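You operate a simulated robot arm through the tools that you are given. There is no shell and no other tool.

You run a simulated robot arm. Do the job below in one go: nothing can be reset, and whatever is moved stays where it is left.

## Task
Open the number one parts drawer, fetch the blue padlock from the top of the blue bench and stand it in the inside of drawer one of the finishing bench and shut the drawer again. Put the silver cartridge from the top of the blue bench on top of the brown carton there and the orange cartridge on the back of the cooling table. Stack the 1 mm spacer from the top of the blue bench on top of the 5 mm spacer. Close the second blue drawer from the top. Take the cloth from the top of the blue bench and put it on the top of the packing table. Set the phase selector to L3. Put the red rake on the steel top of the long rack. Turn the station four bar selector to 200. Take the blue rake and put it on the right end of the lip. Fetch the template with the largest size on its label from the steel top of the long rack and set it on the lip between slides four and five. Put the cup labelled "36" from the steel top of the long rack on the back of the cooling table and the cup that says "34" on the top of the packing table. Any order will do. Set down upright: padlock, cup. The phase selector goes to its stop.

Only the result counts: the job must be done as asked and must still hold three seconds after the hand-in. Knocking over, shifting, dropping, spilling or breaking anything else fails it. Flat cloth is picked up by pressing the open fingertips on it (5 to 10 N) and closing them slowly along it; thin cloth reads only 2 to 8 mm in the jaws.

## Robot
A 7-joint arm with a two-finger parallel gripper on a trunk, on a base that drives. Base frame: it is fixed to the floor where the robot stands at the start and does not move with it; the origin is under the middle of the robot, x ahead of it, y to its left, z up. Lengths are in mm, angles in rad, forces in N, time in s.
With the tool pointing down near the work surface it reaches from about 340 to 740 mm from the robot's upright axis, wherever it stands. Its first joint turns from -2.496 to 2.496 rad. Places, roughly: back of the cooling table (57x22 cm) [-5960, 1780, 800]; blue rake (4x3x17 cm) [-3000, -400, 800]; carton [-2500, 4250, 750]; cartridge [-2250, 4000, 750]; cloth (7x9x3 cm) [-1300, 2700, 800]; cup [-4250, 3000, 1250]; inside of drawer one of the finishing bench [900, 300, 700]; lip between slides four and five [-4600, 900, 900]; number one parts drawer [800, 200, 700]; padlock [-2500, 4000, 750]; phase selector [-8200, -3900, 1100]; red rake (4x3x17 cm) [-5700, -700, 1000]; right end of the lip (13x27 cm) [-5320, 1700, 900]; second blue drawer [-1100, 2100, 500]; spacer [-2250, 3750, 750]; station four bar selector [-4500, 600, 1300]; steel top of the long rack [-4300, 3100, 1200]; template [-4250, 3000, 1250]; top of the packing table [-3100, 5000, 800]. Payload 3 kg.
The TCP is the grasp point between the finger pads, 30 mm short of the fingertips. In the tool frame z runs along the fingers and y along their closing line. Largest opening 94 mm; finger width 28, thickness 10; the body of the gripper, 50 by 96 mm, starts 55 mm behind the TCP.
Orientation is told as [roll, pitch, yaw] about the base's x, y, z axes, in that order, counted from this pose: with the fingers straight down and closing along the base's y, the tool's x points along the base's -x, its y along +y and its z along -z.

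## Interface
- The arm moves only by the tool jog_arm. Its argument "plan" is a list that holds one entry, the list of rows, each a list of 7 numbers: the turn, a rotation vector about the base's x, y, z in degrees, then the shift along the base's x, y, z in mm, then the gripper command, from -1 (fully open) to 1 (shut), values between in proportion. In form: [[[rx, ry, rz, x, y, z, fingers], ...]]. A call has 1 to 20 rows; each row shifts and turns the commanded pose from where the row before left it. A row lasts 0.2 s, in which the tool goes at most 50 mm and 0.15 rad; a call with a longer step from one row to the next is refused whole, and so is a gripper value outside its range. Where a pose cannot be reached the arm comes as near as it can. A force on the tool above 40 N (or 10 N above the force at the start of the call, whichever is more), or a blocked arm, ends the call early, and 0.2 s more pass. The fingers move at their own pace (about 45 mm/s each) and stop on an object; they squeeze with about 20 N. The grip force told is the motor's: it shows also when the fingers shut on nothing. Time passes only in rows, and 0.2 s behind the last, so rows that do not move let the fingers close. It gives the time, the measured TCP pose, the force on the tool (base axes), the opening and the grip force at its end, in the units of the frame above (readings bear some noise), with the torque about the TCP (base axes, N m) and any sound that the robot's microphone picked up.
- Cameras (640 x 400 px; columns grow to the right, rows downward): "scene" is now at [50.2, 120.2, 1629.2]; the picture's right is [-0.17, -0.98, -0.00], its down [-0.77, 0.14, -0.62] and it looks along [0.61, -0.11, -0.78] (base axes); focal length 259 px, centre (320, 200). "wrist" rides on the gripper at [76, 14, -103] in the tool frame; the picture's right is [-0.18, 0.98, 0.00], its down [-0.75, -0.14, -0.64] and it looks along [-0.63, -0.12, 0.77] (tool axes); focal length 243 px, centre (320, 200). There is no depth. A picture from a camera that has moved, and an enlarged one, comes with that camera's place and axes in the base frame and with its lens. The place of the scene camera against the robot may be out by one fixed shift of up to 12 mm in any direction.
- snapshot(camera): a new picture of that camera. No time passes.
- move_column(by): slides the trunk up (or, below 0, down) by that many mm; the arm and the scene camera ride with it, the base frame stays. It gives what a move gives, with no picture.
- roll_base(legs): drives the robot by 1 to 6 legs, each [ahead, left, turn to the left] in mm, mm and rad, along the robot's own axes; the way and the turn of a leg run together, so that a leg with both is an arc; at most 1500 mm and 3.142 rad a leg. The arm and the cameras ride along, it lands a little off, and it stops where it bumps. It gives what a move gives.
- pan_tilt(pan, tilt): turns the head with the scene camera to pan (to the left, within 2.496 rad either way) and tilt (down, from -0.506 to 1.204), counted from straight ahead of the robot. It gives what a move gives.
- inspect(camera, box): a new picture of the part [left, top, right, bottom] of that camera's present view, enlarged. No time passes.
- close_job(): hands the job in; it is judged then, once.

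Places have to be worked out from the pictures, the camera data and where the tool is seen. Open the gripper and draw the arm clear of the work before you hand the job in, unless the task says otherwise.

The tools are called as a command line: name --argument value ..., lists and objects as JSON in quotes. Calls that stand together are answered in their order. jog_arm: Moves the arm, as the interface text tells. Its arguments: {"type":"object","properties":{"plan":{"type":"array","items":{"type":"array","items":{"type":"array","items":{"type":"number"}}}}},"required":["plan"]} The other tools are called the same way: move_column (by) slides the trunk up or down; roll_base (legs) drives the base; pan_tilt (pan, tilt) turns the head that bears the scene camera; snapshot (camera) takes a picture; inspect (camera, box) takes an enlarged picture of a part of a camera's view; close_job () hands the job in.

At the start:

```text
time: 0.0
eef_pos: [628.1, -186.9, 961.0]
tool_rot: [0.004, 0.002, 0.001]
wrist_force: [0.0, 0.0, 0.3]
moment: [-0.03, -0.01, 0.0]
gripper_width: 94.0
grasp_force: 0.1
trunk travel left (down, up): [-75.0, 315.0]
robot x, y, heading: [0.3, 0.3, -0.002]
head pan, tilt: [-0.176, 0.895]
```

scene: 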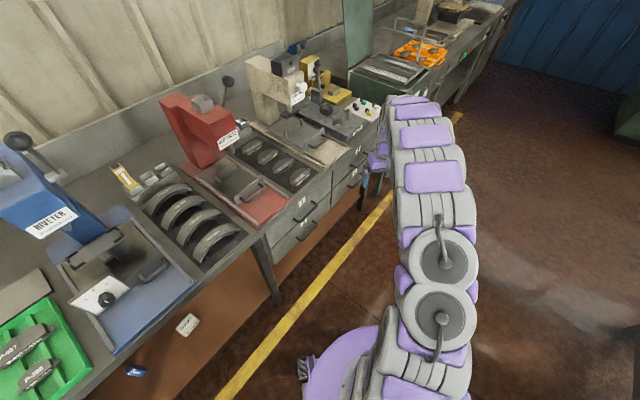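
wrist: 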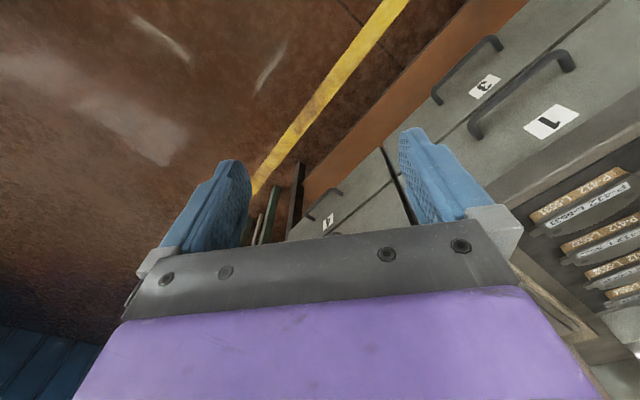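

I start by looking closer at the finishing bench and its drawers in the present views.

inspect --camera "scene" --box '[160, 60, 420, 260]'

inspect --camera "wrist" --box '[280, 0, 640, 240]'

```text
2.00 times, centred on (290, 160) of scene
camera zoom: at [50.2, 120.2, 1629.2], right [-0.17, -0.98, 0.0], down [-0.77, 0.14, -0.62], along [0.61, -0.11, -0.78], focal length 518 px, centre (380, 280)
```

zoom: 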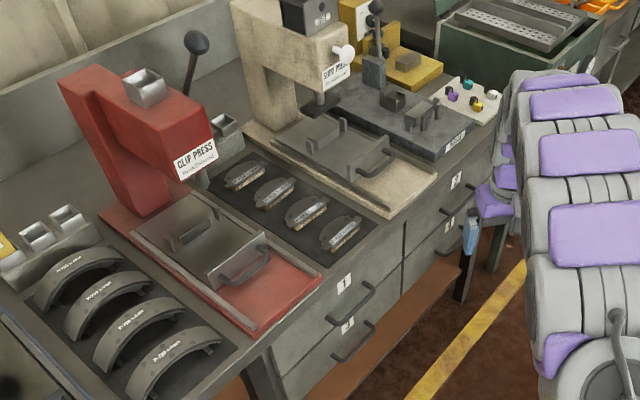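

```text
1.67 times, centred on (460, 120) of wrist
camera zoom: at [551.4, -174.2, 1065.0], right [0.18, 0.98, 0.0], down [0.75, -0.14, 0.64], along [0.63, -0.12, -0.77], focal length 404 px, centre (87, 333)
```

zoom: 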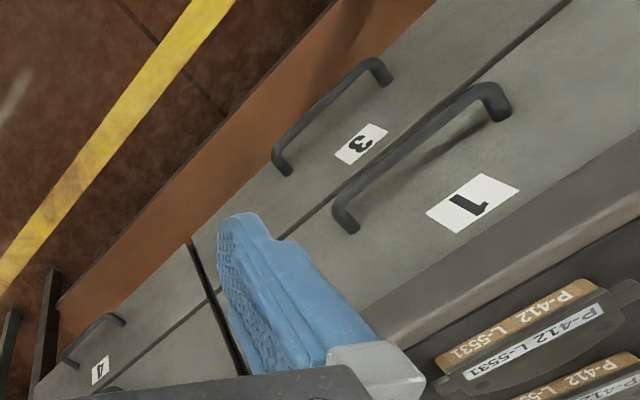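

The drawer fronts run obliquely (about -50°) to my heading, with handle 1 near [700, 70, 725]. I look around with the head first to learn the room.

pan_tilt --pan 0.5 --tilt 0.5

snapshot --camera "scene"

pan_tilt --pan 1.5 --tilt 0.4

snapshot --camera "scene"

pan_tilt --pan 2.4 --tilt 0.3

snapshot --camera "scene"

pan_tilt --pan -2.4 --tilt 0.3

snapshot --camera "scene"

pan_tilt --pan -1.4 --tilt 0.4

snapshot --camera "scene"

```text
time: 1.1
eef_pos: [626.3, -187.3, 962.3]
tool_rot: [0.001, 0.001, 0.0]
wrist_force: [-0.6, -0.1, -0.6]
moment: [-0.01, -0.01, -0.01]
gripper_width: 93.9
grasp_force: 0.1
trunk travel left (down, up): [-75.0, 315.0]
robot x, y, heading: [-0.9, -0.8, 0.004]
head pan, tilt: [0.499, 0.499]
```

```text
taken
camera scene: at [55.5, 177.0, 1662.6], right [0.48, -0.88, 0.0], down [-0.42, -0.23, -0.88], along [0.77, 0.42, -0.48], focal length 259 px, centre (320, 200)
```

scene: 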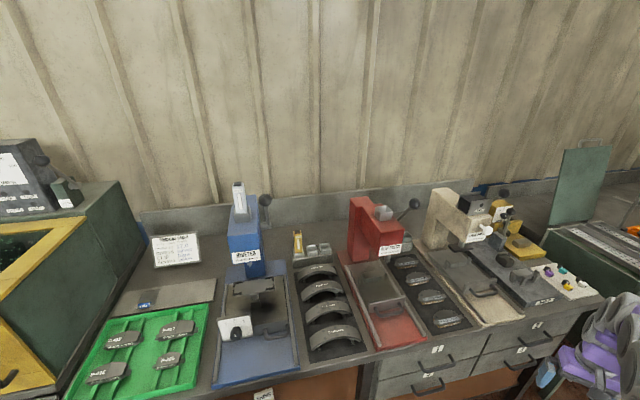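

```text
time: 2.3
eef_pos: [627.1, -187.5, 962.6]
tool_rot: [0.001, 0.0, 0.001]
wrist_force: [0.2, -0.1, -0.7]
moment: [-0.02, -0.02, 0.01]
gripper_width: 94.3
grasp_force: 0.1
trunk travel left (down, up): [-75.0, 315.0]
robot x, y, heading: [-0.9, -2.2, 0.002]
head pan, tilt: [1.499, 0.4]
```

```text
taken
camera scene: at [-17.7, 226.0, 1672.0], right [1.0, -0.07, 0.0], down [-0.03, -0.39, -0.92], along [0.07, 0.92, -0.39], focal length 259 px, centre (320, 200)
```

scene: 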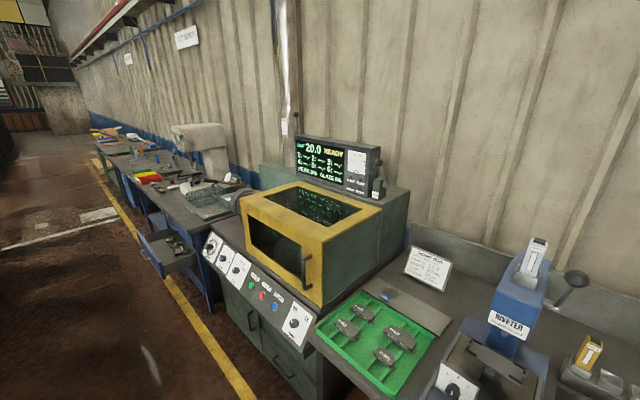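

```text
time: 3.5
eef_pos: [625.1, -188.5, 963.1]
tool_rot: [0.001, 0.001, 0.0]
wrist_force: [0.1, 0.9, -0.5]
moment: [-0.02, -0.01, -0.02]
gripper_width: 93.8
grasp_force: 0.0
trunk travel left (down, up): [-75.0, 315.0]
robot x, y, heading: [0.2, 2.3, -0.003]
head pan, tilt: [2.4, 0.3]
```

```text
taken
camera scene: at [-93.3, 196.7, 1681.4], right [0.68, 0.74, 0.0], down [0.22, -0.2, -0.96], along [-0.7, 0.65, -0.29], focal length 259 px, centre (320, 200)
```

scene: 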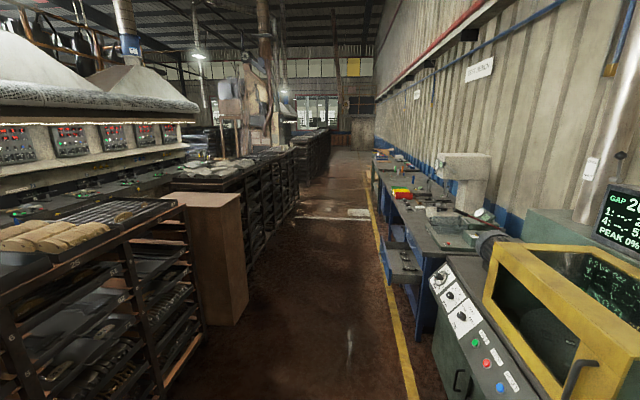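

```text
time: 7.3
eef_pos: [626.4, -188.0, 962.2]
tool_rot: [0.003, -0.001, 0.001]
wrist_force: [-1.2, 0.8, -0.5]
moment: [-0.01, 0.01, 0.0]
gripper_width: 93.9
grasp_force: 0.1
trunk travel left (down, up): [-75.0, 315.0]
robot x, y, heading: [2.4, -1.2, -0.002]
head pan, tilt: [-2.4, 0.3]
```

```text
taken
camera scene: at [-93.3, 70.3, 1681.4], right [-0.68, 0.74, 0.0], down [0.22, 0.2, -0.96], along [-0.7, -0.65, -0.29], focal length 259 px, centre (320, 200)
```

scene: 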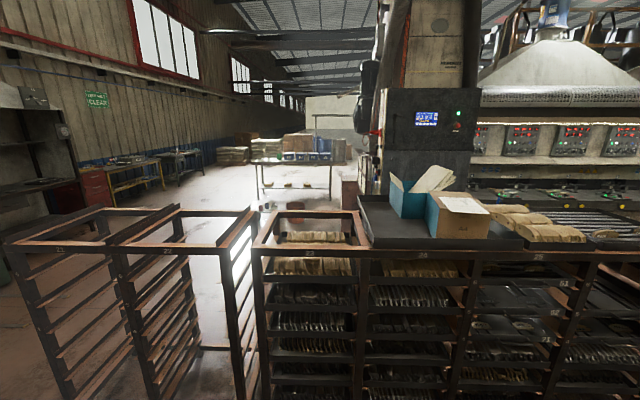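

```text
time: 8.6
eef_pos: [626.8, -188.0, 962.6]
tool_rot: [0.002, 0.0, 0.0]
wrist_force: [-0.7, -0.3, 0.7]
moment: [-0.02, 0.0, 0.03]
gripper_width: 94.2
grasp_force: 0.1
trunk travel left (down, up): [-75.0, 315.0]
robot x, y, heading: [2.1, 0.3, -0.002]
head pan, tilt: [-1.4, 0.4]
```

```text
taken
camera scene: at [-8.7, 42.1, 1671.8], right [-0.99, -0.17, 0.0], down [-0.07, 0.38, -0.92], along [0.15, -0.91, -0.39], focal length 259 px, centre (320, 200)
```

scene: 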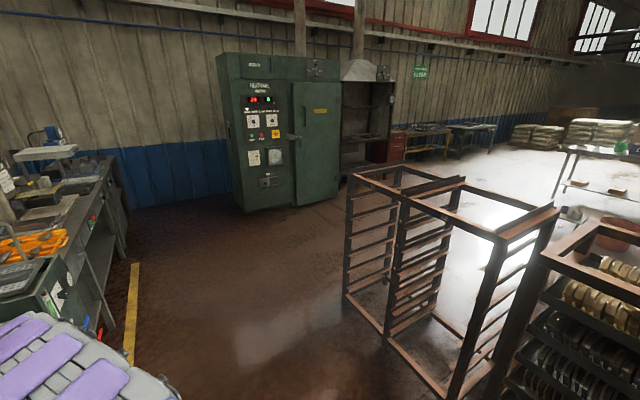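

The room is clear: the wall benches are at my left-front, the racks and press line lie behind me. I turn the head back to drawer one for a close look before opening it.

pan_tilt --pan 0.1 --tilt 0.85

snapshot --camera "scene"

inspect --camera "scene" --box '[240, 120, 440, 320]'

```text
time: 10.2
eef_pos: [626.5, -187.5, 962.6]
tool_rot: [0.004, -0.001, -0.002]
wrist_force: [0.3, 0.0, 0.1]
moment: [0.01, -0.04, 0.03]
gripper_width: 94.0
grasp_force: 0.0
trunk travel left (down, up): [-75.0, 315.0]
robot x, y, heading: [-3.0, 0.0, 0.0]
head pan, tilt: [0.099, 0.85]
```

```text
taken
camera scene: at [53.3, 141.2, 1632.6], right [0.1, -1.0, 0.0], down [-0.75, -0.07, -0.66], along [0.65, 0.07, -0.75], focal length 259 px, centre (320, 200)
```

scene: 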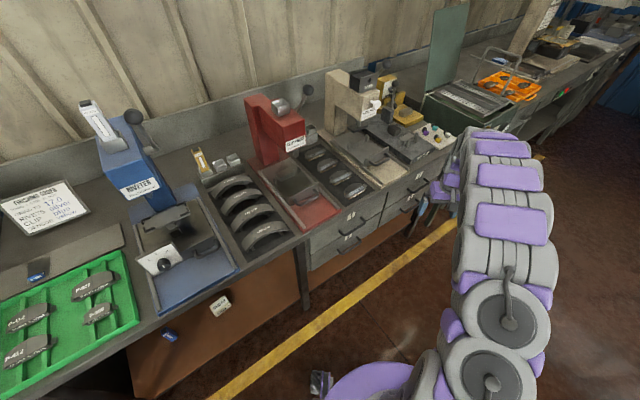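

```text
2.00 times, centred on (340, 220) of scene
camera zoom: at [53.3, 141.2, 1632.6], right [0.1, -1.0, 0.0], down [-0.75, -0.07, -0.66], along [0.65, 0.07, -0.75], focal length 518 px, centre (280, 160)
```

zoom: 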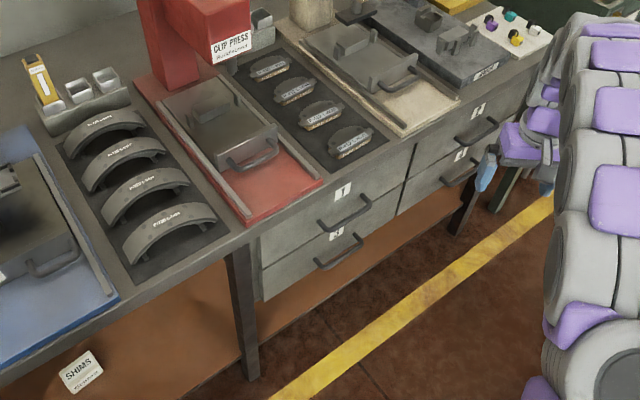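

I swing the tool towards drawer one and turn it square to the bench so that the wrist camera sees the handle.

jog_arm --plan '[[[0, 0, 8, -20, 25, 0, -1], [0, 0, 8, -20, 25, 0, -1], [0, 0, 8, -20, 25, 0, -1], [0, 0, 8, -20, 25, 0, -1], [0, 0, 8, -20, 25, 0, -1]]]'

snapshot --camera "wrist"

```text
time: 11.4
eef_pos: [524.0, -62.2, 963.1]
tool_rot: [0.0, 0.0, 0.699]
wrist_force: [-0.6, 0.4, -0.3]
moment: [-0.01, 0.03, -0.01]
gripper_width: 94.0
grasp_force: 0.1
trunk travel left (down, up): [-75.0, 315.0]
robot x, y, heading: [1.6, 0.5, 0.002]
head pan, tilt: [0.099, 0.85]
```

```text
taken
camera wrist: at [456.7, -101.4, 1067.5], right [-0.49, 0.87, 0.0], down [0.67, 0.38, 0.64], along [0.56, 0.32, -0.77], focal length 243 px, centre (320, 200)
```

wrist: 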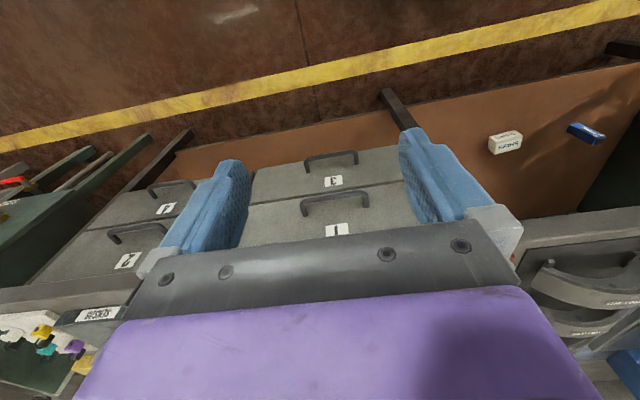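

The handle of drawer 1 is in view between the fingers; I enlarge it to measure it.

inspect --camera "wrist" --box '[240, 120, 400, 220]'

```text
4.00 times, centred on (320, 170) of wrist
camera zoom: at [456.7, -101.4, 1067.5], right [-0.49, 0.87, 0.0], down [0.67, 0.38, 0.64], along [0.56, 0.32, -0.77], focal length 970 px, centre (320, 320)
```

zoom: 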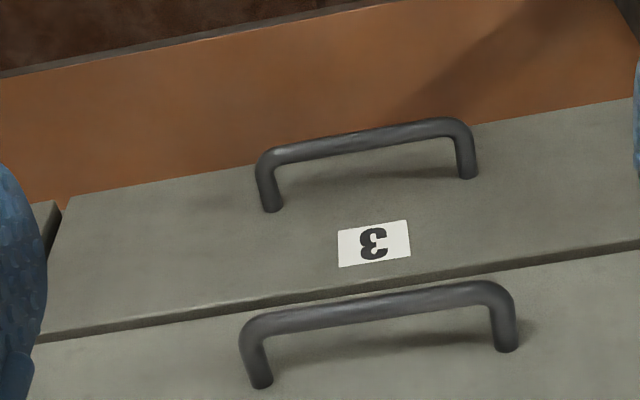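

Handle 1 is a round bar of about 10 mm with a good gap behind it. I lower the tool in front of the bench for a second view to triangulate.

jog_arm --plan '[[[0, 0, 0, 0, 0, -40, -1], [0, 0, 0, 0, 0, -40, -1], [0, 0, 0, 0, 0, -40, -1], [0, 0, 0, 0, 0, -30, -1]]]'

snapshot --camera "wrist"

inspect --camera "wrist" --box '[240, 190, 400, 290]'

```text
time: 12.4
eef_pos: [525.0, -61.7, 812.2]
tool_rot: [0.002, 0.0, 0.697]
wrist_force: [0.5, 0.8, 0.3]
moment: [-0.01, 0.0, 0.0]
gripper_width: 93.9
grasp_force: 0.2
trunk travel left (down, up): [-75.0, 315.0]
robot x, y, heading: [-1.7, 0.4, -0.002]
head pan, tilt: [0.099, 0.85]
```

```text
taken
camera wrist: at [456.7, -100.4, 916.0], right [-0.49, 0.87, 0.0], down [0.67, 0.38, 0.64], along [0.56, 0.32, -0.77], focal length 243 px, centre (320, 200)
```

wrist: 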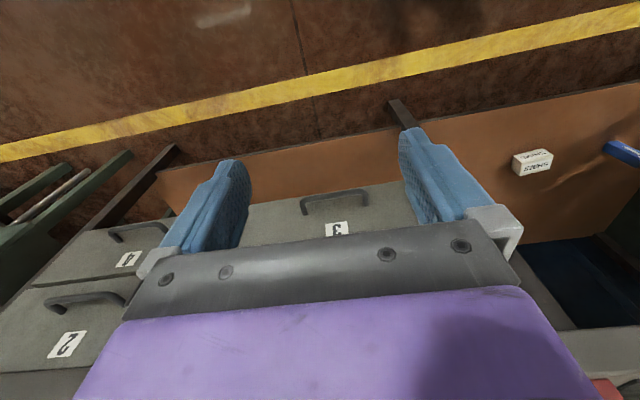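

```text
4.00 times, centred on (320, 240) of wrist
camera zoom: at [456.7, -100.4, 916.0], right [-0.49, 0.87, 0.0], down [0.67, 0.38, 0.64], along [0.56, 0.32, -0.77], focal length 970 px, centre (320, 40)
```

zoom: 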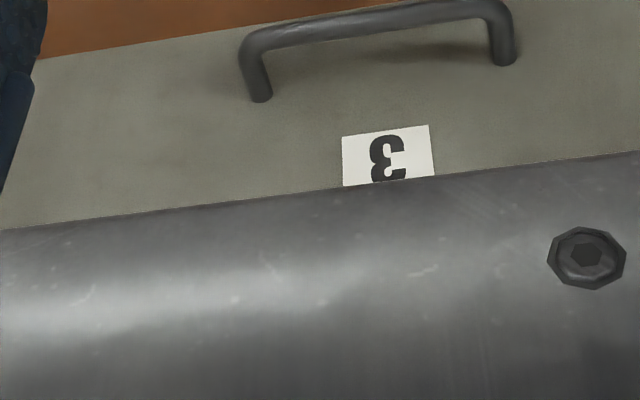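

From both views handle 1's bar lies at about [694, 63, 716], 36 mm off the drawer front. I turn the tool so the jaws close across the bar and tilt it about 17° towards the bench.

jog_arm --plan '[[[0, 0, -8.2, 0, 0, 4, -1], [0, 0, -8.2, 0, 0, 4, -1], [0, 0, -8.2, 0, 0, 4, -1], [0, 0, -8.2, 0, 0, 4, -1], [0, 0, -8.2, 0, 0, 4, -1], [0, 0, -8.2, 0, 0, 4, -1], [0, 0, -8.2, 0, 0, 4, -1], [0, 0, -8.2, 0, 0, 4, -1], [0, 0, -8.2, 0, 0, 4, 0.277], [0, 0, -8.2, 0, 0, 4, 0.277], [0, 0, -7.7, 0, 0, 0, 0.277], [5.5, -6.5, 0, 0, 0, 0, 0.277], [5.5, -6.5, 0, 0, 0, 0, 0.277]]]'

snapshot --camera "wrist"

```text
time: 15.2
eef_pos: [527.0, -63.4, 852.2]
tool_rot: [0.3, 0.0, -0.866]
wrist_force: [0.1, -0.3, -0.3]
moment: [0.02, 0.01, 0.03]
gripper_width: 34.0
grasp_force: 0.1
trunk travel left (down, up): [-75.0, 315.0]
robot x, y, heading: [1.2, -1.4, -0.002]
head pan, tilt: [0.099, 0.85]
```

```text
taken
camera wrist: at [463.7, -17.9, 956.0], right [0.84, 0.47, 0.29], down [0.24, -0.78, 0.57], along [0.49, -0.41, -0.77], focal length 243 px, centre (320, 200)
```

wrist: 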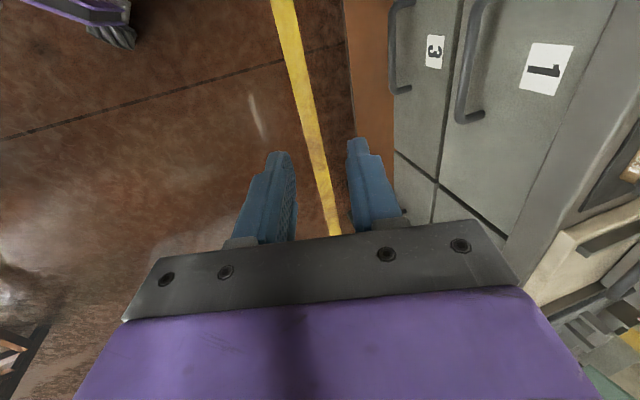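

The view confirms the handle end near [734, 20, 716]. I move to a pre-grasp point just above and in front of the bar.

jog_arm --plan '[[[0, 0, 0, 29.8, 22.3, -8, 0.277], [0, 0, 0, 29.8, 22.3, -8, 0.277], [0, 0, 0, 29.8, 22.3, -8, 0.277], [0, 0, 0, 29.8, 22.3, -18, 0.277], [0, 0, 0, 29.8, 22.3, -18, 0.277]]]'

snapshot --camera "wrist"

inspect --camera "scene" --box '[320, 130, 480, 260]'

```text
time: 16.4
eef_pos: [675.4, 51.2, 790.3]
tool_rot: [0.296, -0.002, -0.867]
wrist_force: [-0.6, -0.4, -0.1]
moment: [-0.02, 0.0, 0.0]
gripper_width: 34.1
grasp_force: 0.0
trunk travel left (down, up): [-75.0, 315.0]
robot x, y, heading: [4.1, -0.8, -0.003]
head pan, tilt: [0.099, 0.85]
```

```text
taken
camera wrist: at [613.6, 97.8, 893.6], right [0.84, 0.47, 0.29], down [0.24, -0.78, 0.57], along [0.49, -0.41, -0.77], focal length 243 px, centre (320, 200)
```

wrist: 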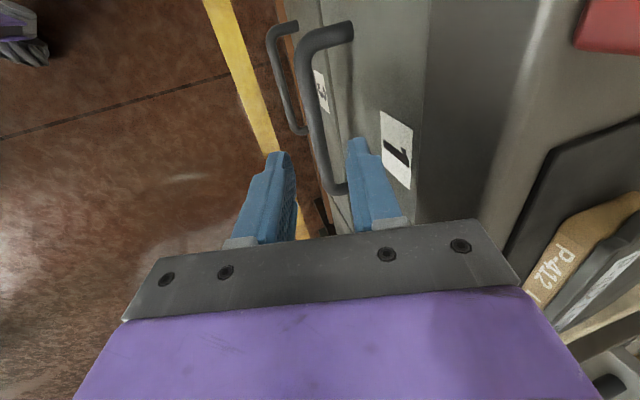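

```text
3.08 times, centred on (400, 195) of scene
camera zoom: at [54.8, 144.9, 1632.2], right [0.1, -1.0, 0.0], down [-0.75, -0.08, -0.66], along [0.65, 0.06, -0.75], focal length 796 px, centre (74, 215)
```

zoom: 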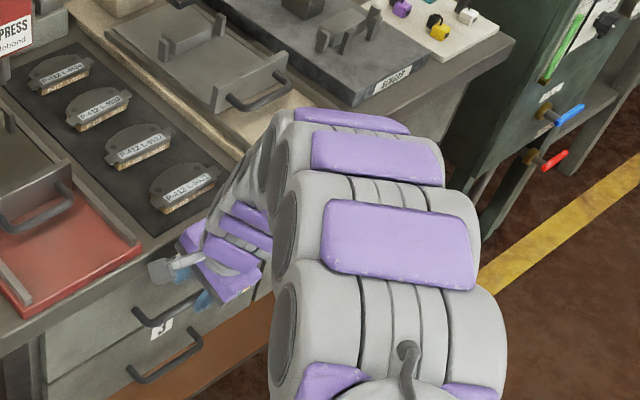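

The bar sits centred between the fingers in the wrist view. I go down along the finger direction by 70 mm.

jog_arm --plan '[[[0, 0, 0, 3.9, 3.3, -16.7, 0.277], [0, 0, 0, 3.9, 3.3, -16.7, 0.277], [0, 0, 0, 3.9, 3.3, -16.7, 0.277], [0, 0, 0, 3.9, 3.3, -16.7, 0.277]]]'

snapshot --camera "wrist"

```text
time: 17.4
eef_pos: [691.4, 61.1, 723.8]
tool_rot: [0.294, 0.002, -0.868]
wrist_force: [-5.3, -12.0, -5.6]
moment: [0.8, -0.45, 0.14]
gripper_width: 33.8
grasp_force: 0.0
trunk travel left (down, up): [-75.0, 315.0]
robot x, y, heading: [-0.8, 2.4, -0.003]
head pan, tilt: [0.099, 0.85]
```

```text
taken
camera wrist: at [629.1, 107.4, 827.5], right [0.84, 0.47, 0.29], down [0.24, -0.78, 0.57], along [0.49, -0.41, -0.77], focal length 243 px, centre (320, 200)
```

wrist: 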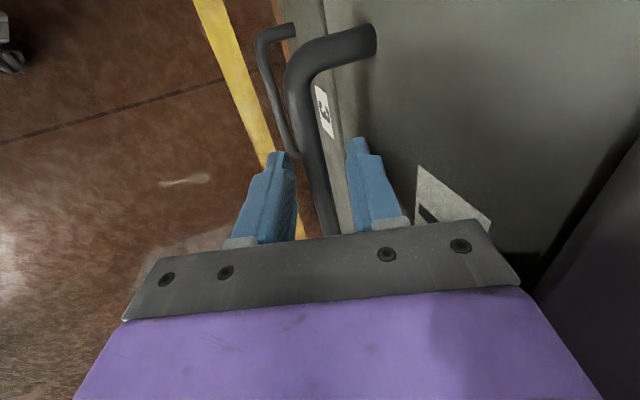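

There is light contact with the front, the bar is between the fingers. I back off 5 mm and close on the bar.

jog_arm --plan '[[[0, 0, 0, -4, -3.4, 0, 0.277], [0, 0, 0, 0, 0, 0, 1], [0, 0, 0, 0, 0, 0, 1], [0, 0, 0, 0, 0, 0, 1]]]'

```text
time: 18.4
eef_pos: [687.4, 61.7, 727.0]
tool_rot: [0.297, -0.003, -0.867]
wrist_force: [-0.7, 5.5, 5.6]
moment: [-0.66, -0.68, 0.97]
gripper_width: 12.0
grasp_force: 43.3
trunk travel left (down, up): [-75.0, 315.0]
robot x, y, heading: [0.6, -2.2, 0.001]
head pan, tilt: [0.099, 0.85]
```

Gripped (12 mm). Now I pull the drawer out along its slide, about 250 mm.

jog_arm --plan '[[[0, 0, 0, -9.5, -8.1, 0, 1], [0, 0, 0, -15.3, -12.9, 0, 1], [0, 0, 0, -15.3, -12.9, 0, 1], [0, 0, 0, -15.3, -12.9, 0, 1], [0, 0, 0, -15.3, -12.9, 0, 1], [0, 0, 0, -15.3, -12.9, 0, 1], [0, 0, 0, -15.3, -12.9, 0, 1], [0, 0, 0, -15.3, -12.9, 0, 1], [0, 0, 0, -15.3, -12.9, 0, 1], [0, 0, 0, -15.3, -12.9, 0, 1], [0, 0, 0, -15.3, -12.9, 0, 1], [0, 0, 0, -15.3, -12.9, 0, 1], [0, 0, 0, -15.3, -12.9, 0, 1]]]'

snapshot --camera "wrist"

snapshot --camera "scene"

```text
time: 21.2
eef_pos: [494.8, -104.3, 725.3]
tool_rot: [0.3, -0.001, -0.868]
wrist_force: [12.5, -14.8, 4.6]
moment: [0.17, 0.08, 1.16]
gripper_width: 12.2
grasp_force: 45.1
trunk travel left (down, up): [-75.0, 315.0]
robot x, y, heading: [1.0, -2.7, -0.001]
head pan, tilt: [0.099, 0.85]
```

```text
taken
camera wrist: at [432.4, -58.7, 829.0], right [0.84, 0.47, 0.29], down [0.24, -0.78, 0.57], along [0.49, -0.41, -0.77], focal length 243 px, centre (320, 200)
```

wrist: 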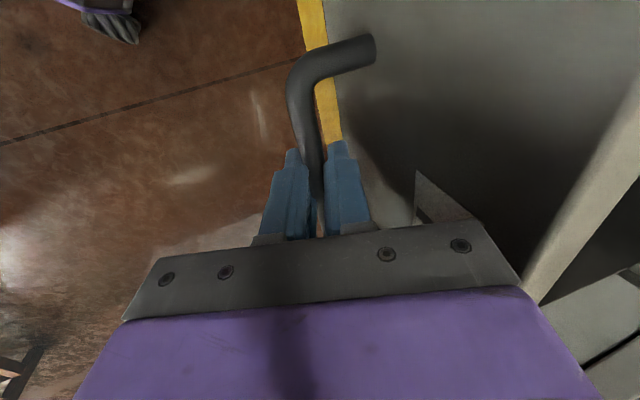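

```text
taken
camera scene: at [53.5, 135.3, 1633.0], right [0.1, -0.99, 0.0], down [-0.75, -0.07, -0.66], along [0.65, 0.07, -0.75], focal length 259 px, centre (320, 200)
```

scene: 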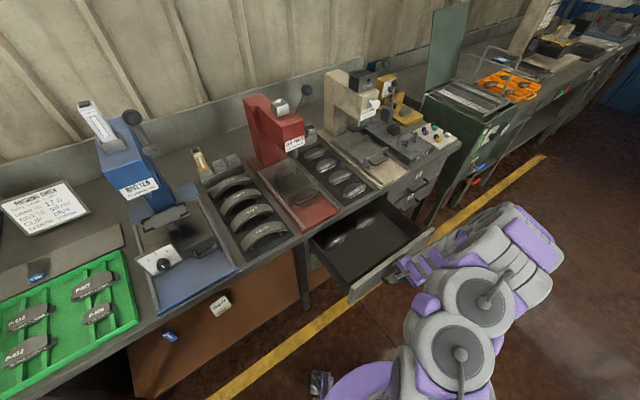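

The drawer is open by about 255 mm, with some pads lying in it further back. I release the handle and retreat upward along the finger line.

jog_arm --plan '[[[0, 0, 0, 0, 0, 0, 0.277], [0, 0, 0, 0, 0, 0, 0.277], [0, 0, 0, -3.9, -3.3, 16.7, 0.277], [0, 0, 0, -3.9, -3.3, 16.7, 0.277], [0, 0, 0, -3.9, -3.3, 16.7, 0.277], [0, 0, 0, -3.9, -3.3, 16.7, 0.277], [0, 0, 0, -8, -6, 30, 0.277], [0, 0, 0, -8, -6, 40, 0.0], [0, 0, 0, 0, 0, 40, -0.5], [0, 0, 0, 0, 0, 40, -1], [0, 0, 0, 0, 0, 40, -1]]]'

snapshot --camera "scene"

snapshot --camera "wrist"

```text
time: 23.6
eef_pos: [460.8, -130.4, 981.3]
tool_rot: [0.298, -0.001, -0.866]
wrist_force: [1.1, -0.6, -1.0]
moment: [0.0, -0.01, -0.02]
gripper_width: 94.0
grasp_force: 0.0
trunk travel left (down, up): [-75.0, 315.0]
robot x, y, heading: [0.8, 1.5, -0.001]
head pan, tilt: [0.099, 0.85]
```

```text
taken
camera scene: at [50.7, 142.2, 1632.6], right [0.1, -1.0, 0.0], down [-0.75, -0.07, -0.66], along [0.66, 0.07, -0.75], focal length 259 px, centre (320, 200)
```

scene: 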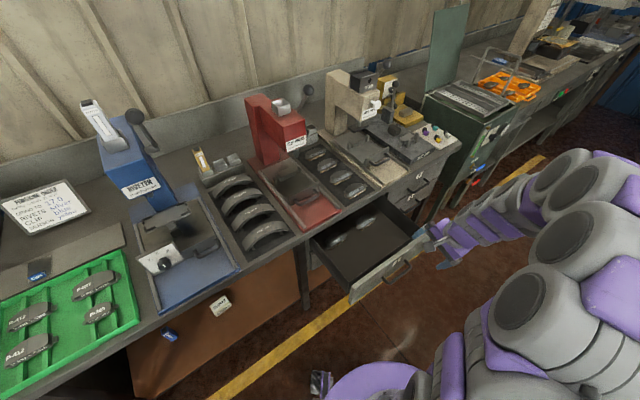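

```text
taken
camera wrist: at [398.7, -83.0, 1085.6], right [0.84, 0.47, 0.29], down [0.24, -0.78, 0.57], along [0.49, -0.41, -0.77], focal length 243 px, centre (320, 200)
```

wrist: 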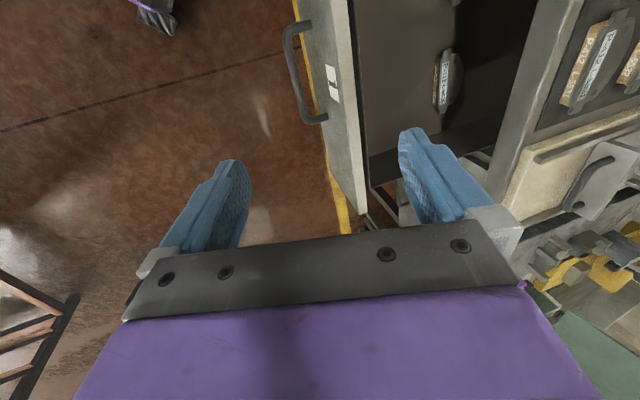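

The drawer stays open. I level the tool, turn it back to face straight ahead and tuck it in for driving.

jog_arm --plan '[[[-5.5, 6.5, 0, 0, 0, 10, -1], [-5.5, 6.5, 0, 0, 0, 10, -1], [0, 0, 8.28, -8, 20, 5, -1], [0, 0, 8.28, -8, 20, 5, -1], [0, 0, 8.28, -8, 20, 5, -1], [0, 0, 8.28, -8, 20, 5, -1], [0, 0, 8.28, -8, 20, 5, -1], [0, 0, 8.28, -8, 20, 5, -1]]]'

roll_base --legs '[[0, 0, 0.7025]]'

pan_tilt --pan 1.2 --tilt 0.4

snapshot --camera "scene"

```text
time: 25.4
eef_pos: [416.7, -8.3, 1031.3]
tool_rot: [-0.001, -0.002, 0.002]
wrist_force: [-0.8, 0.8, 0.1]
moment: [-0.02, 0.0, -0.03]
gripper_width: 94.0
grasp_force: 0.0
trunk travel left (down, up): [-75.0, 315.0]
robot x, y, heading: [-1.2, -0.7, -0.001]
head pan, tilt: [0.099, 0.85]
```

```text
time: 27.7
eef_pos: [322.1, 262.4, 1030.6]
tool_rot: [0.001, 0.002, 0.701]
wrist_force: [-0.3, 0.1, -1.0]
moment: [-0.03, -0.01, -0.02]
gripper_width: 94.1
grasp_force: 0.1
trunk travel left (down, up): [-75.0, 315.0]
robot x, y, heading: [-0.0, -2.1, 0.702]
head pan, tilt: [0.099, 0.85]
```

```text
time: 29.0
eef_pos: [321.4, 262.2, 1030.9]
tool_rot: [0.0, -0.002, 0.704]
wrist_force: [-0.2, -0.4, 1.1]
moment: [0.03, -0.01, -0.04]
gripper_width: 94.3
grasp_force: 0.1
trunk travel left (down, up): [-75.0, 315.0]
robot x, y, heading: [1.9, 0.1, 0.706]
head pan, tilt: [1.201, 0.4]
```

```text
taken
camera scene: at [-141.2, 172.2, 1671.6], right [0.95, 0.33, 0.0], down [0.13, -0.37, -0.92], along [-0.3, 0.87, -0.39], focal length 259 px, centre (320, 200)
```

scene: 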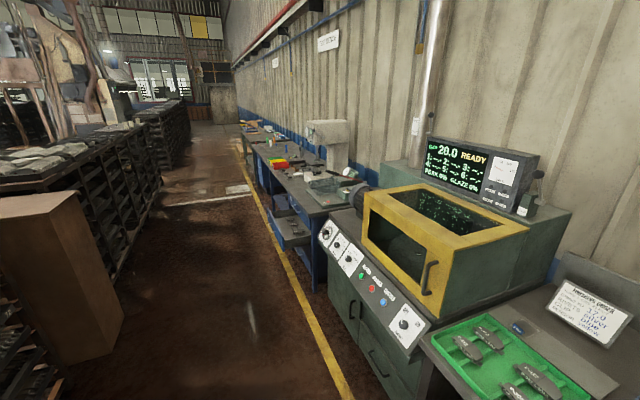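

The aisle to the left is clear. I drive sideways along it towards the blue bench.

roll_base --legs '[[-80, 1450, 0]]'

pan_tilt --pan 0.7 --tilt 0.6

snapshot --camera "scene"

```text
time: 36.2
eef_pos: [-670.9, 1311.5, 1030.9]
tool_rot: [-0.002, -0.001, 0.699]
wrist_force: [0.0, 0.0, -0.6]
moment: [0.02, -0.01, 0.0]
gripper_width: 93.9
grasp_force: 0.0
trunk travel left (down, up): [-75.0, 315.0]
robot x, y, heading: [-992.2, 1051.5, 0.695]
head pan, tilt: [1.201, 0.4]
```

```text
time: 37.1
eef_pos: [-671.6, 1311.7, 1031.7]
tool_rot: [0.0, -0.001, 0.698]
wrist_force: [-0.3, -0.4, -0.4]
moment: [0.02, 0.01, -0.02]
gripper_width: 94.1
grasp_force: 0.0
trunk travel left (down, up): [-75.0, 315.0]
robot x, y, heading: [-991.4, 1047.9, 0.7]
head pan, tilt: [0.7, 0.6]
```

```text
taken
camera scene: at [-1089.1, 1223.2, 1653.4], right [0.99, -0.17, 0.0], down [-0.1, -0.56, -0.82], along [0.14, 0.81, -0.57], focal length 259 px, centre (320, 200)
```

scene: 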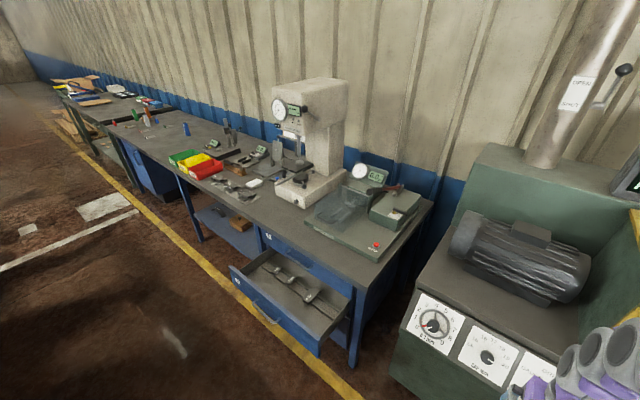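

I see the blue bench with its open second drawer. I enlarge the picture to see the objects on it.

inspect --camera "scene" --box '[40, 60, 360, 260]'

inspect --camera "scene" --box '[180, 200, 420, 380]'

```text
2.00 times, centred on (200, 160) of scene
camera zoom: at [-1089.1, 1223.2, 1653.4], right [0.99, -0.17, 0.0], down [-0.1, -0.56, -0.82], along [0.14, 0.81, -0.57], focal length 518 px, centre (560, 280)
```

zoom: 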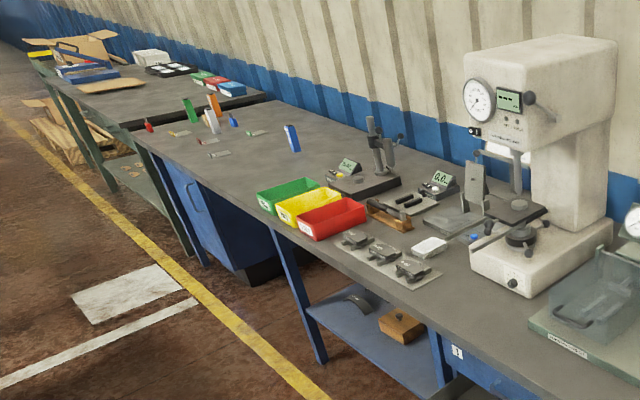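

```text
2.22 times, centred on (300, 290) of scene
camera zoom: at [-1089.1, 1223.2, 1653.4], right [0.99, -0.17, 0.0], down [-0.1, -0.56, -0.82], along [0.14, 0.81, -0.57], focal length 575 px, centre (364, 0)
```

zoom: 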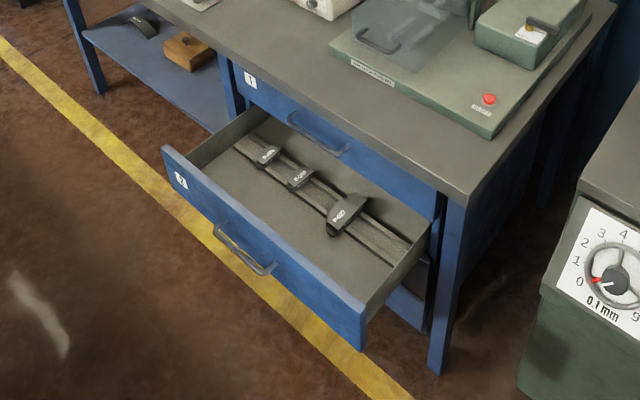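

Drawer 2 of the blue bench stands open about 250 mm with pads inside. I drive so that I stand squarely in front of it.

roll_base --legs '[[-40, 850, 0]]'

pan_tilt --pan -0.3 --tilt 0.95

snapshot --camera "scene"

snapshot --camera "wrist"

```text
time: 41.7
eef_pos: [-1266.9, 1945.1, 1031.3]
tool_rot: [0.003, -0.001, 0.719]
wrist_force: [0.2, -0.6, -0.3]
moment: [0.03, 0.01, -0.01]
gripper_width: 93.9
grasp_force: 0.0
trunk travel left (down, up): [-75.0, 315.0]
robot x, y, heading: [-1587.2, 1679.6, 0.721]
head pan, tilt: [0.7, 0.6]
```

```text
time: 43.0
eef_pos: [-1270.0, 1946.1, 1032.4]
tool_rot: [-0.001, -0.003, 0.72]
wrist_force: [-0.3, -0.4, 0.0]
moment: [0.02, 0.01, 0.0]
gripper_width: 94.0
grasp_force: 0.0
trunk travel left (down, up): [-75.0, 315.0]
robot x, y, heading: [-1586.0, 1676.2, 0.721]
head pan, tilt: [-0.3, 0.949]
```

```text
taken
camera scene: at [-1631.0, 1791.2, 1625.0], right [0.41, -0.91, 0.0], down [-0.74, -0.33, -0.58], along [0.53, 0.24, -0.81], focal length 259 px, centre (320, 200)
```

scene: 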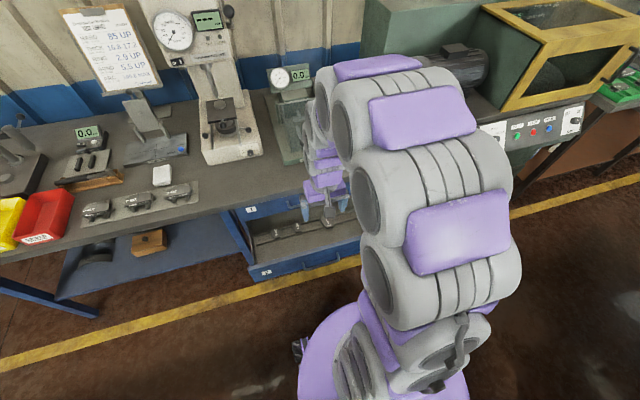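

```text
taken
camera wrist: at [-1336.7, 1905.8, 1135.0], right [-0.51, 0.86, 0.0], down [0.66, 0.39, 0.64], along [0.55, 0.33, -0.76], focal length 243 px, centre (320, 200)
```

wrist: 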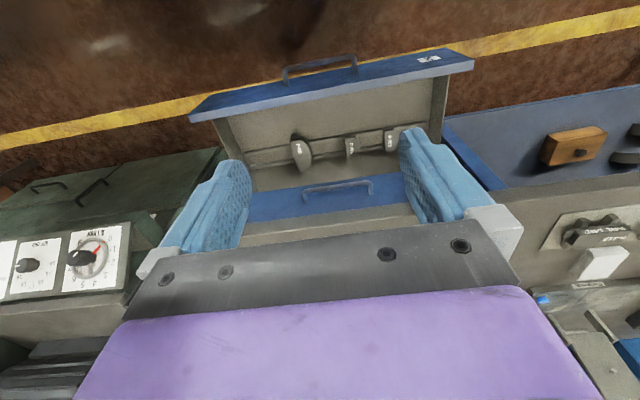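

Panel top of drawer 2 is at z≈612, its front plane at about 218 mm from shut. I back off a little, then tip the tool forward so that shut fingertips can push the panel.

roll_base --legs '[[-100, 0, -0.018]]'

jog_arm --plan '[[[5.38, -6.36, 0, 0, 0, -40, 1], [5.38, -6.36, 0, 0, 0, -40, 1], [5.38, -6.36, 0, 0, 0, -40, 1], [5.38, -6.36, 0, 0, 0, -40, 1], [5.38, -6.36, 0, 0, 0, -40, 1], [5.38, -6.36, 0, 0, 0, -40, 1], [5.38, -6.36, 0, 0, 0, -40, 1], [5.38, -6.36, 0, 0, 0, -40, 1], [5.38, -6.36, 0, 0, 0, -40, 1], [0, 0, 0, 0, 0, -40, 1], [0, 0, 0, 0, 0, -40, 1], [0, 0, 0, 0, 0, -22, 1]]]'

snapshot --camera "scene"

snapshot --camera "wrist"

```text
time: 44.1
eef_pos: [-1341.5, 1876.0, 1031.5]
tool_rot: [-0.001, -0.003, 0.702]
wrist_force: [0.0, 0.0, 0.1]
moment: [0.01, -0.03, -0.01]
gripper_width: 94.1
grasp_force: 0.1
trunk travel left (down, up): [-75.0, 315.0]
robot x, y, heading: [-1660.8, 1615.6, 0.703]
head pan, tilt: [-0.3, 0.949]
```

```text
time: 46.7
eef_pos: [-1243.7, 1956.0, 615.7]
tool_rot: [0.002, -1.233, 0.7]
wrist_force: [-0.2, 0.0, -0.3]
moment: [-0.03, -0.02, 0.01]
gripper_width: 0.0
grasp_force: 20.3
out of reach, approached as far as the arm can: row 2, 3, 4, 5, 6
trunk travel left (down, up): [-75.0, 315.0]
robot x, y, heading: [-1660.0, 1613.4, 0.699]
head pan, tilt: [-0.3, 0.949]
```

```text
taken
camera scene: at [-1702.6, 1728.1, 1625.0], right [0.39, -0.92, 0.0], down [-0.75, -0.32, -0.58], along [0.53, 0.23, -0.81], focal length 259 px, centre (320, 200)
```

scene: 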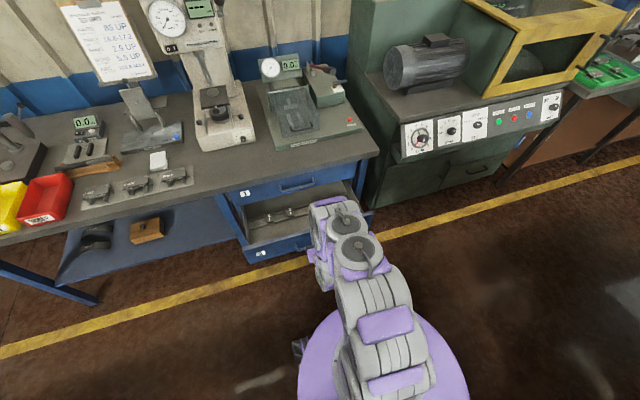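

```text
taken
camera wrist: at [-1345.9, 1887.1, 579.3], right [-0.59, 0.79, 0.17], down [-0.18, -0.34, 0.92], along [0.79, 0.51, 0.34], focal length 243 px, centre (320, 200)
```

wrist: 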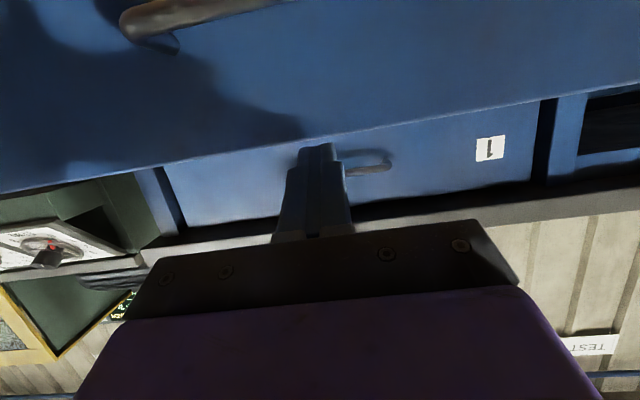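

The tip stands just before drawer 2's panel, near its top edge and above its handle. I lower it 26 mm and push gently towards the bench.

jog_arm --plan '[[[0, 0, 0, 0, 0, -13, 1], [0, 0, 0, 0, 0, -13, 1], [0, 0, 0, 7.6, 6.5, 0, 1], [0, 0, 0, 11.4, 9.7, 0, 1], [0, 0, 0, 11.4, 9.7, 0, 1], [0, 0, 0, 11.4, 9.7, 0, 1], [0, 0, 0, 11.4, 9.7, 0, 1], [0, 0, 0, 11.4, 9.7, 0, 1]]]'

snapshot --camera "scene"

```text
time: 48.5
eef_pos: [-1176.1, 2012.9, 591.4]
tool_rot: [0.0, -1.235, 0.7]
wrist_force: [0.3, -0.6, -0.6]
moment: [-0.01, 0.0, 0.02]
gripper_width: 0.0
grasp_force: 20.4
trunk travel left (down, up): [-75.0, 315.0]
robot x, y, heading: [-1663.0, 1615.3, 0.697]
head pan, tilt: [-0.3, 0.949]
```

```text
taken
camera scene: at [-1702.6, 1728.4, 1625.0], right [0.39, -0.92, 0.0], down [-0.75, -0.32, -0.58], along [0.53, 0.23, -0.81], focal length 259 px, centre (320, 200)
```

scene: 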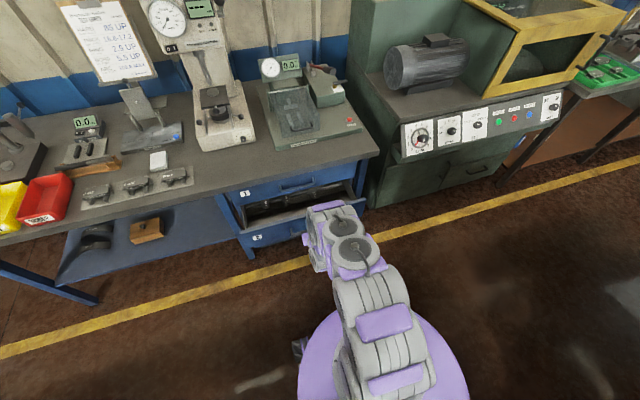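

The drawer moves easily. I continue pushing.

jog_arm --plan '[[[0, 0, 0, 11.4, 9.7, 0, 1], [0, 0, 0, 11.4, 9.7, 0, 1], [0, 0, 0, 11.4, 9.7, 0, 1], [0, 0, 0, 11.4, 9.7, 0, 1], [0, 0, 0, 11.4, 9.7, 0, 1], [0, 0, 0, 11.4, 9.7, 0, 1], [0, 0, 0, 11.4, 9.7, 0, 1], [0, 0, 0, 7.6, 6.5, 0, 1], [0, 0, 0, 7.6, 6.5, 0, 1], [0, 0, 0, 7.6, 6.5, 0, 1], [0, 0, 0, 7.6, 6.5, 0, 1], [0, 0, 0, 7.6, 6.5, 0, 1]]]'

snapshot --camera "scene"

```text
time: 51.1
eef_pos: [-1058.6, 2113.0, 634.2]
tool_rot: [0.003, -1.233, 0.699]
wrist_force: [-0.8, 0.2, -1.0]
moment: [-0.01, 0.03, -0.03]
gripper_width: 0.0
grasp_force: 19.9
out of reach, approached as far as the arm can: row 5, 6, 7, 8, 9, 10, 11, 12
trunk travel left (down, up): [-75.0, 315.0]
robot x, y, heading: [-1660.6, 1614.1, 0.7]
head pan, tilt: [-0.3, 0.949]
```

```text
taken
camera scene: at [-1702.0, 1728.8, 1625.0], right [0.39, -0.92, 0.0], down [-0.75, -0.32, -0.58], along [0.53, 0.23, -0.81], focal length 259 px, centre (320, 200)
```

scene: 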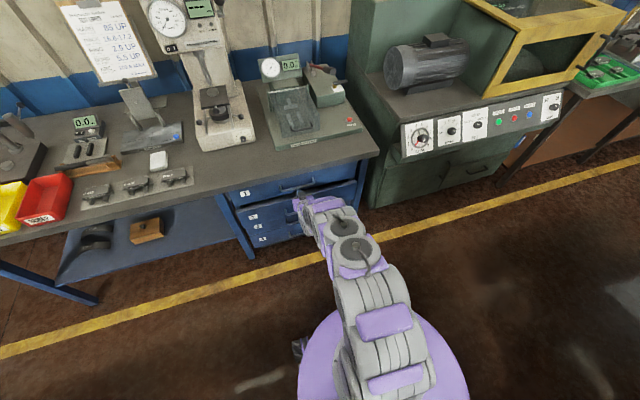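

The arm reached its limit, and the drawer looks nearly shut. I look closely.

inspect --camera "scene" --box '[200, 150, 380, 260]'

snapshot --camera "wrist"

```text
3.56 times, centred on (290, 205) of scene
camera zoom: at [-1702.0, 1728.8, 1625.0], right [0.39, -0.92, 0.0], down [-0.75, -0.32, -0.58], along [0.53, 0.23, -0.81], focal length 920 px, centre (427, 182)
```

zoom: 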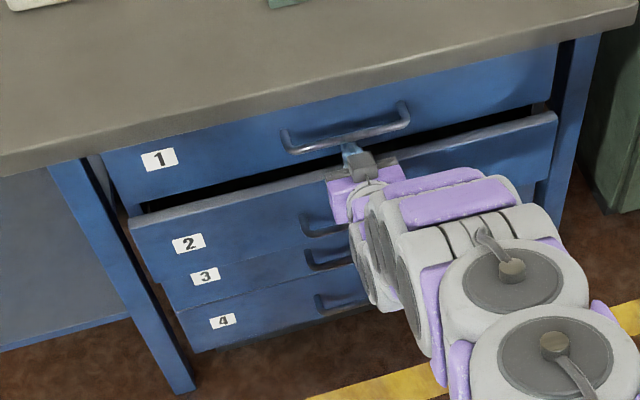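

```text
taken
camera wrist: at [-1161.4, 2044.7, 596.8], right [-0.59, 0.79, 0.17], down [-0.18, -0.34, 0.92], along [0.79, 0.51, 0.34], focal length 243 px, centre (320, 200)
```

wrist: 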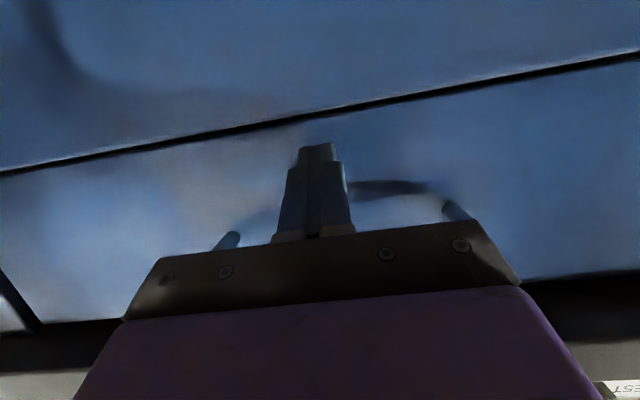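

Drawer 2 is still about 40 mm open; the tip slid up over its edge. I back off, lower the tool and bring the base 110 mm nearer.

jog_arm --plan '[[[0, 0, 0, -22.9, -19.4, 0, 1], [0, 0, 0, -22.9, -19.4, 0, 1], [0, 0, 0, -22.9, -19.4, 0, 1], [0, 0, 0, -22.9, -19.4, 0, 1], [0, 0, 0, -22.9, -19.4, 0, 1], [0, 0, 0, 0, 0, -22, 1], [0, 0, 0, 0, 0, -26, 1]]]'

roll_base --legs '[[60, 0, 0]]'

snapshot --camera "scene"

```text
time: 52.7
eef_pos: [-1174.5, 2015.6, 585.2]
tool_rot: [0.0, -1.233, 0.699]
wrist_force: [1.3, 0.6, 0.1]
moment: [0.0, 0.01, -0.01]
gripper_width: 0.0
grasp_force: 20.2
trunk travel left (down, up): [-75.0, 315.0]
robot x, y, heading: [-1657.4, 1612.5, 0.703]
head pan, tilt: [-0.3, 0.949]
```

```text
time: 53.7
eef_pos: [-1128.8, 2055.0, 585.7]
tool_rot: [0.001, -1.231, 0.702]
wrist_force: [0.6, -0.2, 0.3]
moment: [-0.02, -0.01, 0.01]
gripper_width: 0.0
grasp_force: 19.9
trunk travel left (down, up): [-75.0, 315.0]
robot x, y, heading: [-1617.2, 1654.7, 0.703]
head pan, tilt: [-0.3, 0.949]
```

```text
taken
camera scene: at [-1655.8, 1768.0, 1624.9], right [0.39, -0.92, 0.0], down [-0.75, -0.32, -0.58], along [0.53, 0.23, -0.81], focal length 259 px, centre (320, 200)
```

scene: 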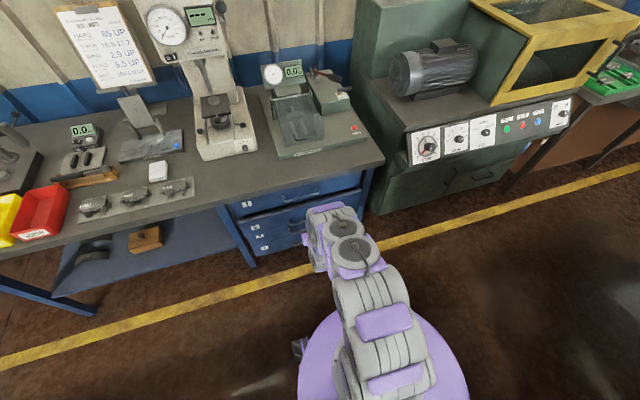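

I retract the arm slightly, bring the base 60 mm closer and then push the last stretch.

jog_arm --plan '[[[0, 0, 0, -15.3, -12.9, 0, 1], [0, 0, 0, -15.3, -12.9, 0, 1]]]'

roll_base --legs '[[70, 0, 0]]'

jog_arm --plan '[[[0, 0, 0, 7.6, 6.5, 0, 1], [0, 0, 0, 7.6, 6.5, 0, 1], [0, 0, 0, 7.6, 6.5, 0, 1], [0, 0, 0, 7.6, 6.5, 0, 1], [0, 0, 0, 7.6, 6.5, 0, 1], [0, 0, 0, 7.6, 6.5, 0, 1], [0, 0, 0, 5, 4.2, 0, 1], [0, 0, 0, 5, 4.2, 0, 1], [0, 0, 0, 5, 4.2, 0, 1], [0, 0, 0, 5, 4.2, 0, 1], [0, 0, 0, 5, 4.2, 0, 1], [0, 0, 0, 5, 4.2, 0, 1]]]'

inspect --camera "scene" --box '[200, 150, 380, 260]'

```text
time: 54.3
eef_pos: [-1159.7, 2028.2, 586.9]
tool_rot: [0.001, -1.232, 0.703]
wrist_force: [-0.7, -0.3, -0.1]
moment: [0.02, 0.04, 0.01]
gripper_width: 0.1
grasp_force: 20.0
trunk travel left (down, up): [-75.0, 315.0]
robot x, y, heading: [-1618.1, 1656.7, 0.7]
head pan, tilt: [-0.3, 0.949]
```

```text
time: 55.3
eef_pos: [-1105.9, 2073.7, 585.7]
tool_rot: [0.002, -1.235, 0.7]
wrist_force: [0.5, -0.4, 0.5]
moment: [0.04, 0.01, -0.01]
gripper_width: 0.0
grasp_force: 20.1
trunk travel left (down, up): [-75.0, 315.0]
robot x, y, heading: [-1559.1, 1699.3, 0.701]
head pan, tilt: [-0.3, 0.949]
```

```text
time: 57.2
eef_pos: [-1055.7, 2117.9, 583.0]
tool_rot: [0.002, -1.221, 0.702]
wrist_force: [-8.2, -7.4, 0.8]
moment: [0.0, -0.05, 0.05]
gripper_width: 0.0
grasp_force: 19.9
trunk travel left (down, up): [-75.0, 315.0]
robot x, y, heading: [-1560.1, 1701.1, 0.703]
head pan, tilt: [-0.3, 0.949]
stopped in row 9: the force on the tool passed its limit at 49 N (the readings are from after the stop); the commanded pose is now the measured one
```

```text
3.56 times, centred on (290, 205) of scene
camera zoom: at [-1603.1, 1812.8, 1625.0], right [0.39, -0.92, 0.0], down [-0.75, -0.32, -0.58], along [0.53, 0.23, -0.81], focal length 920 px, centre (427, 182)
```

zoom: 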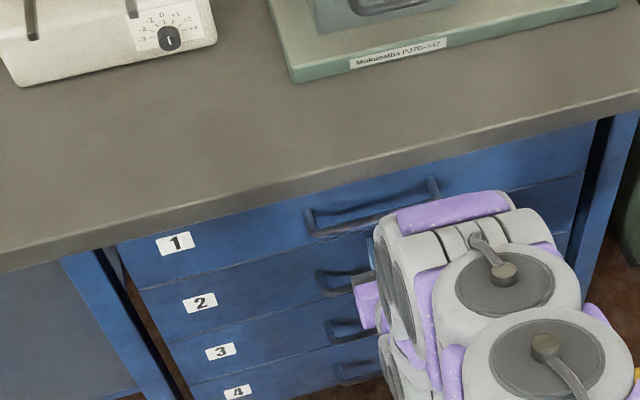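

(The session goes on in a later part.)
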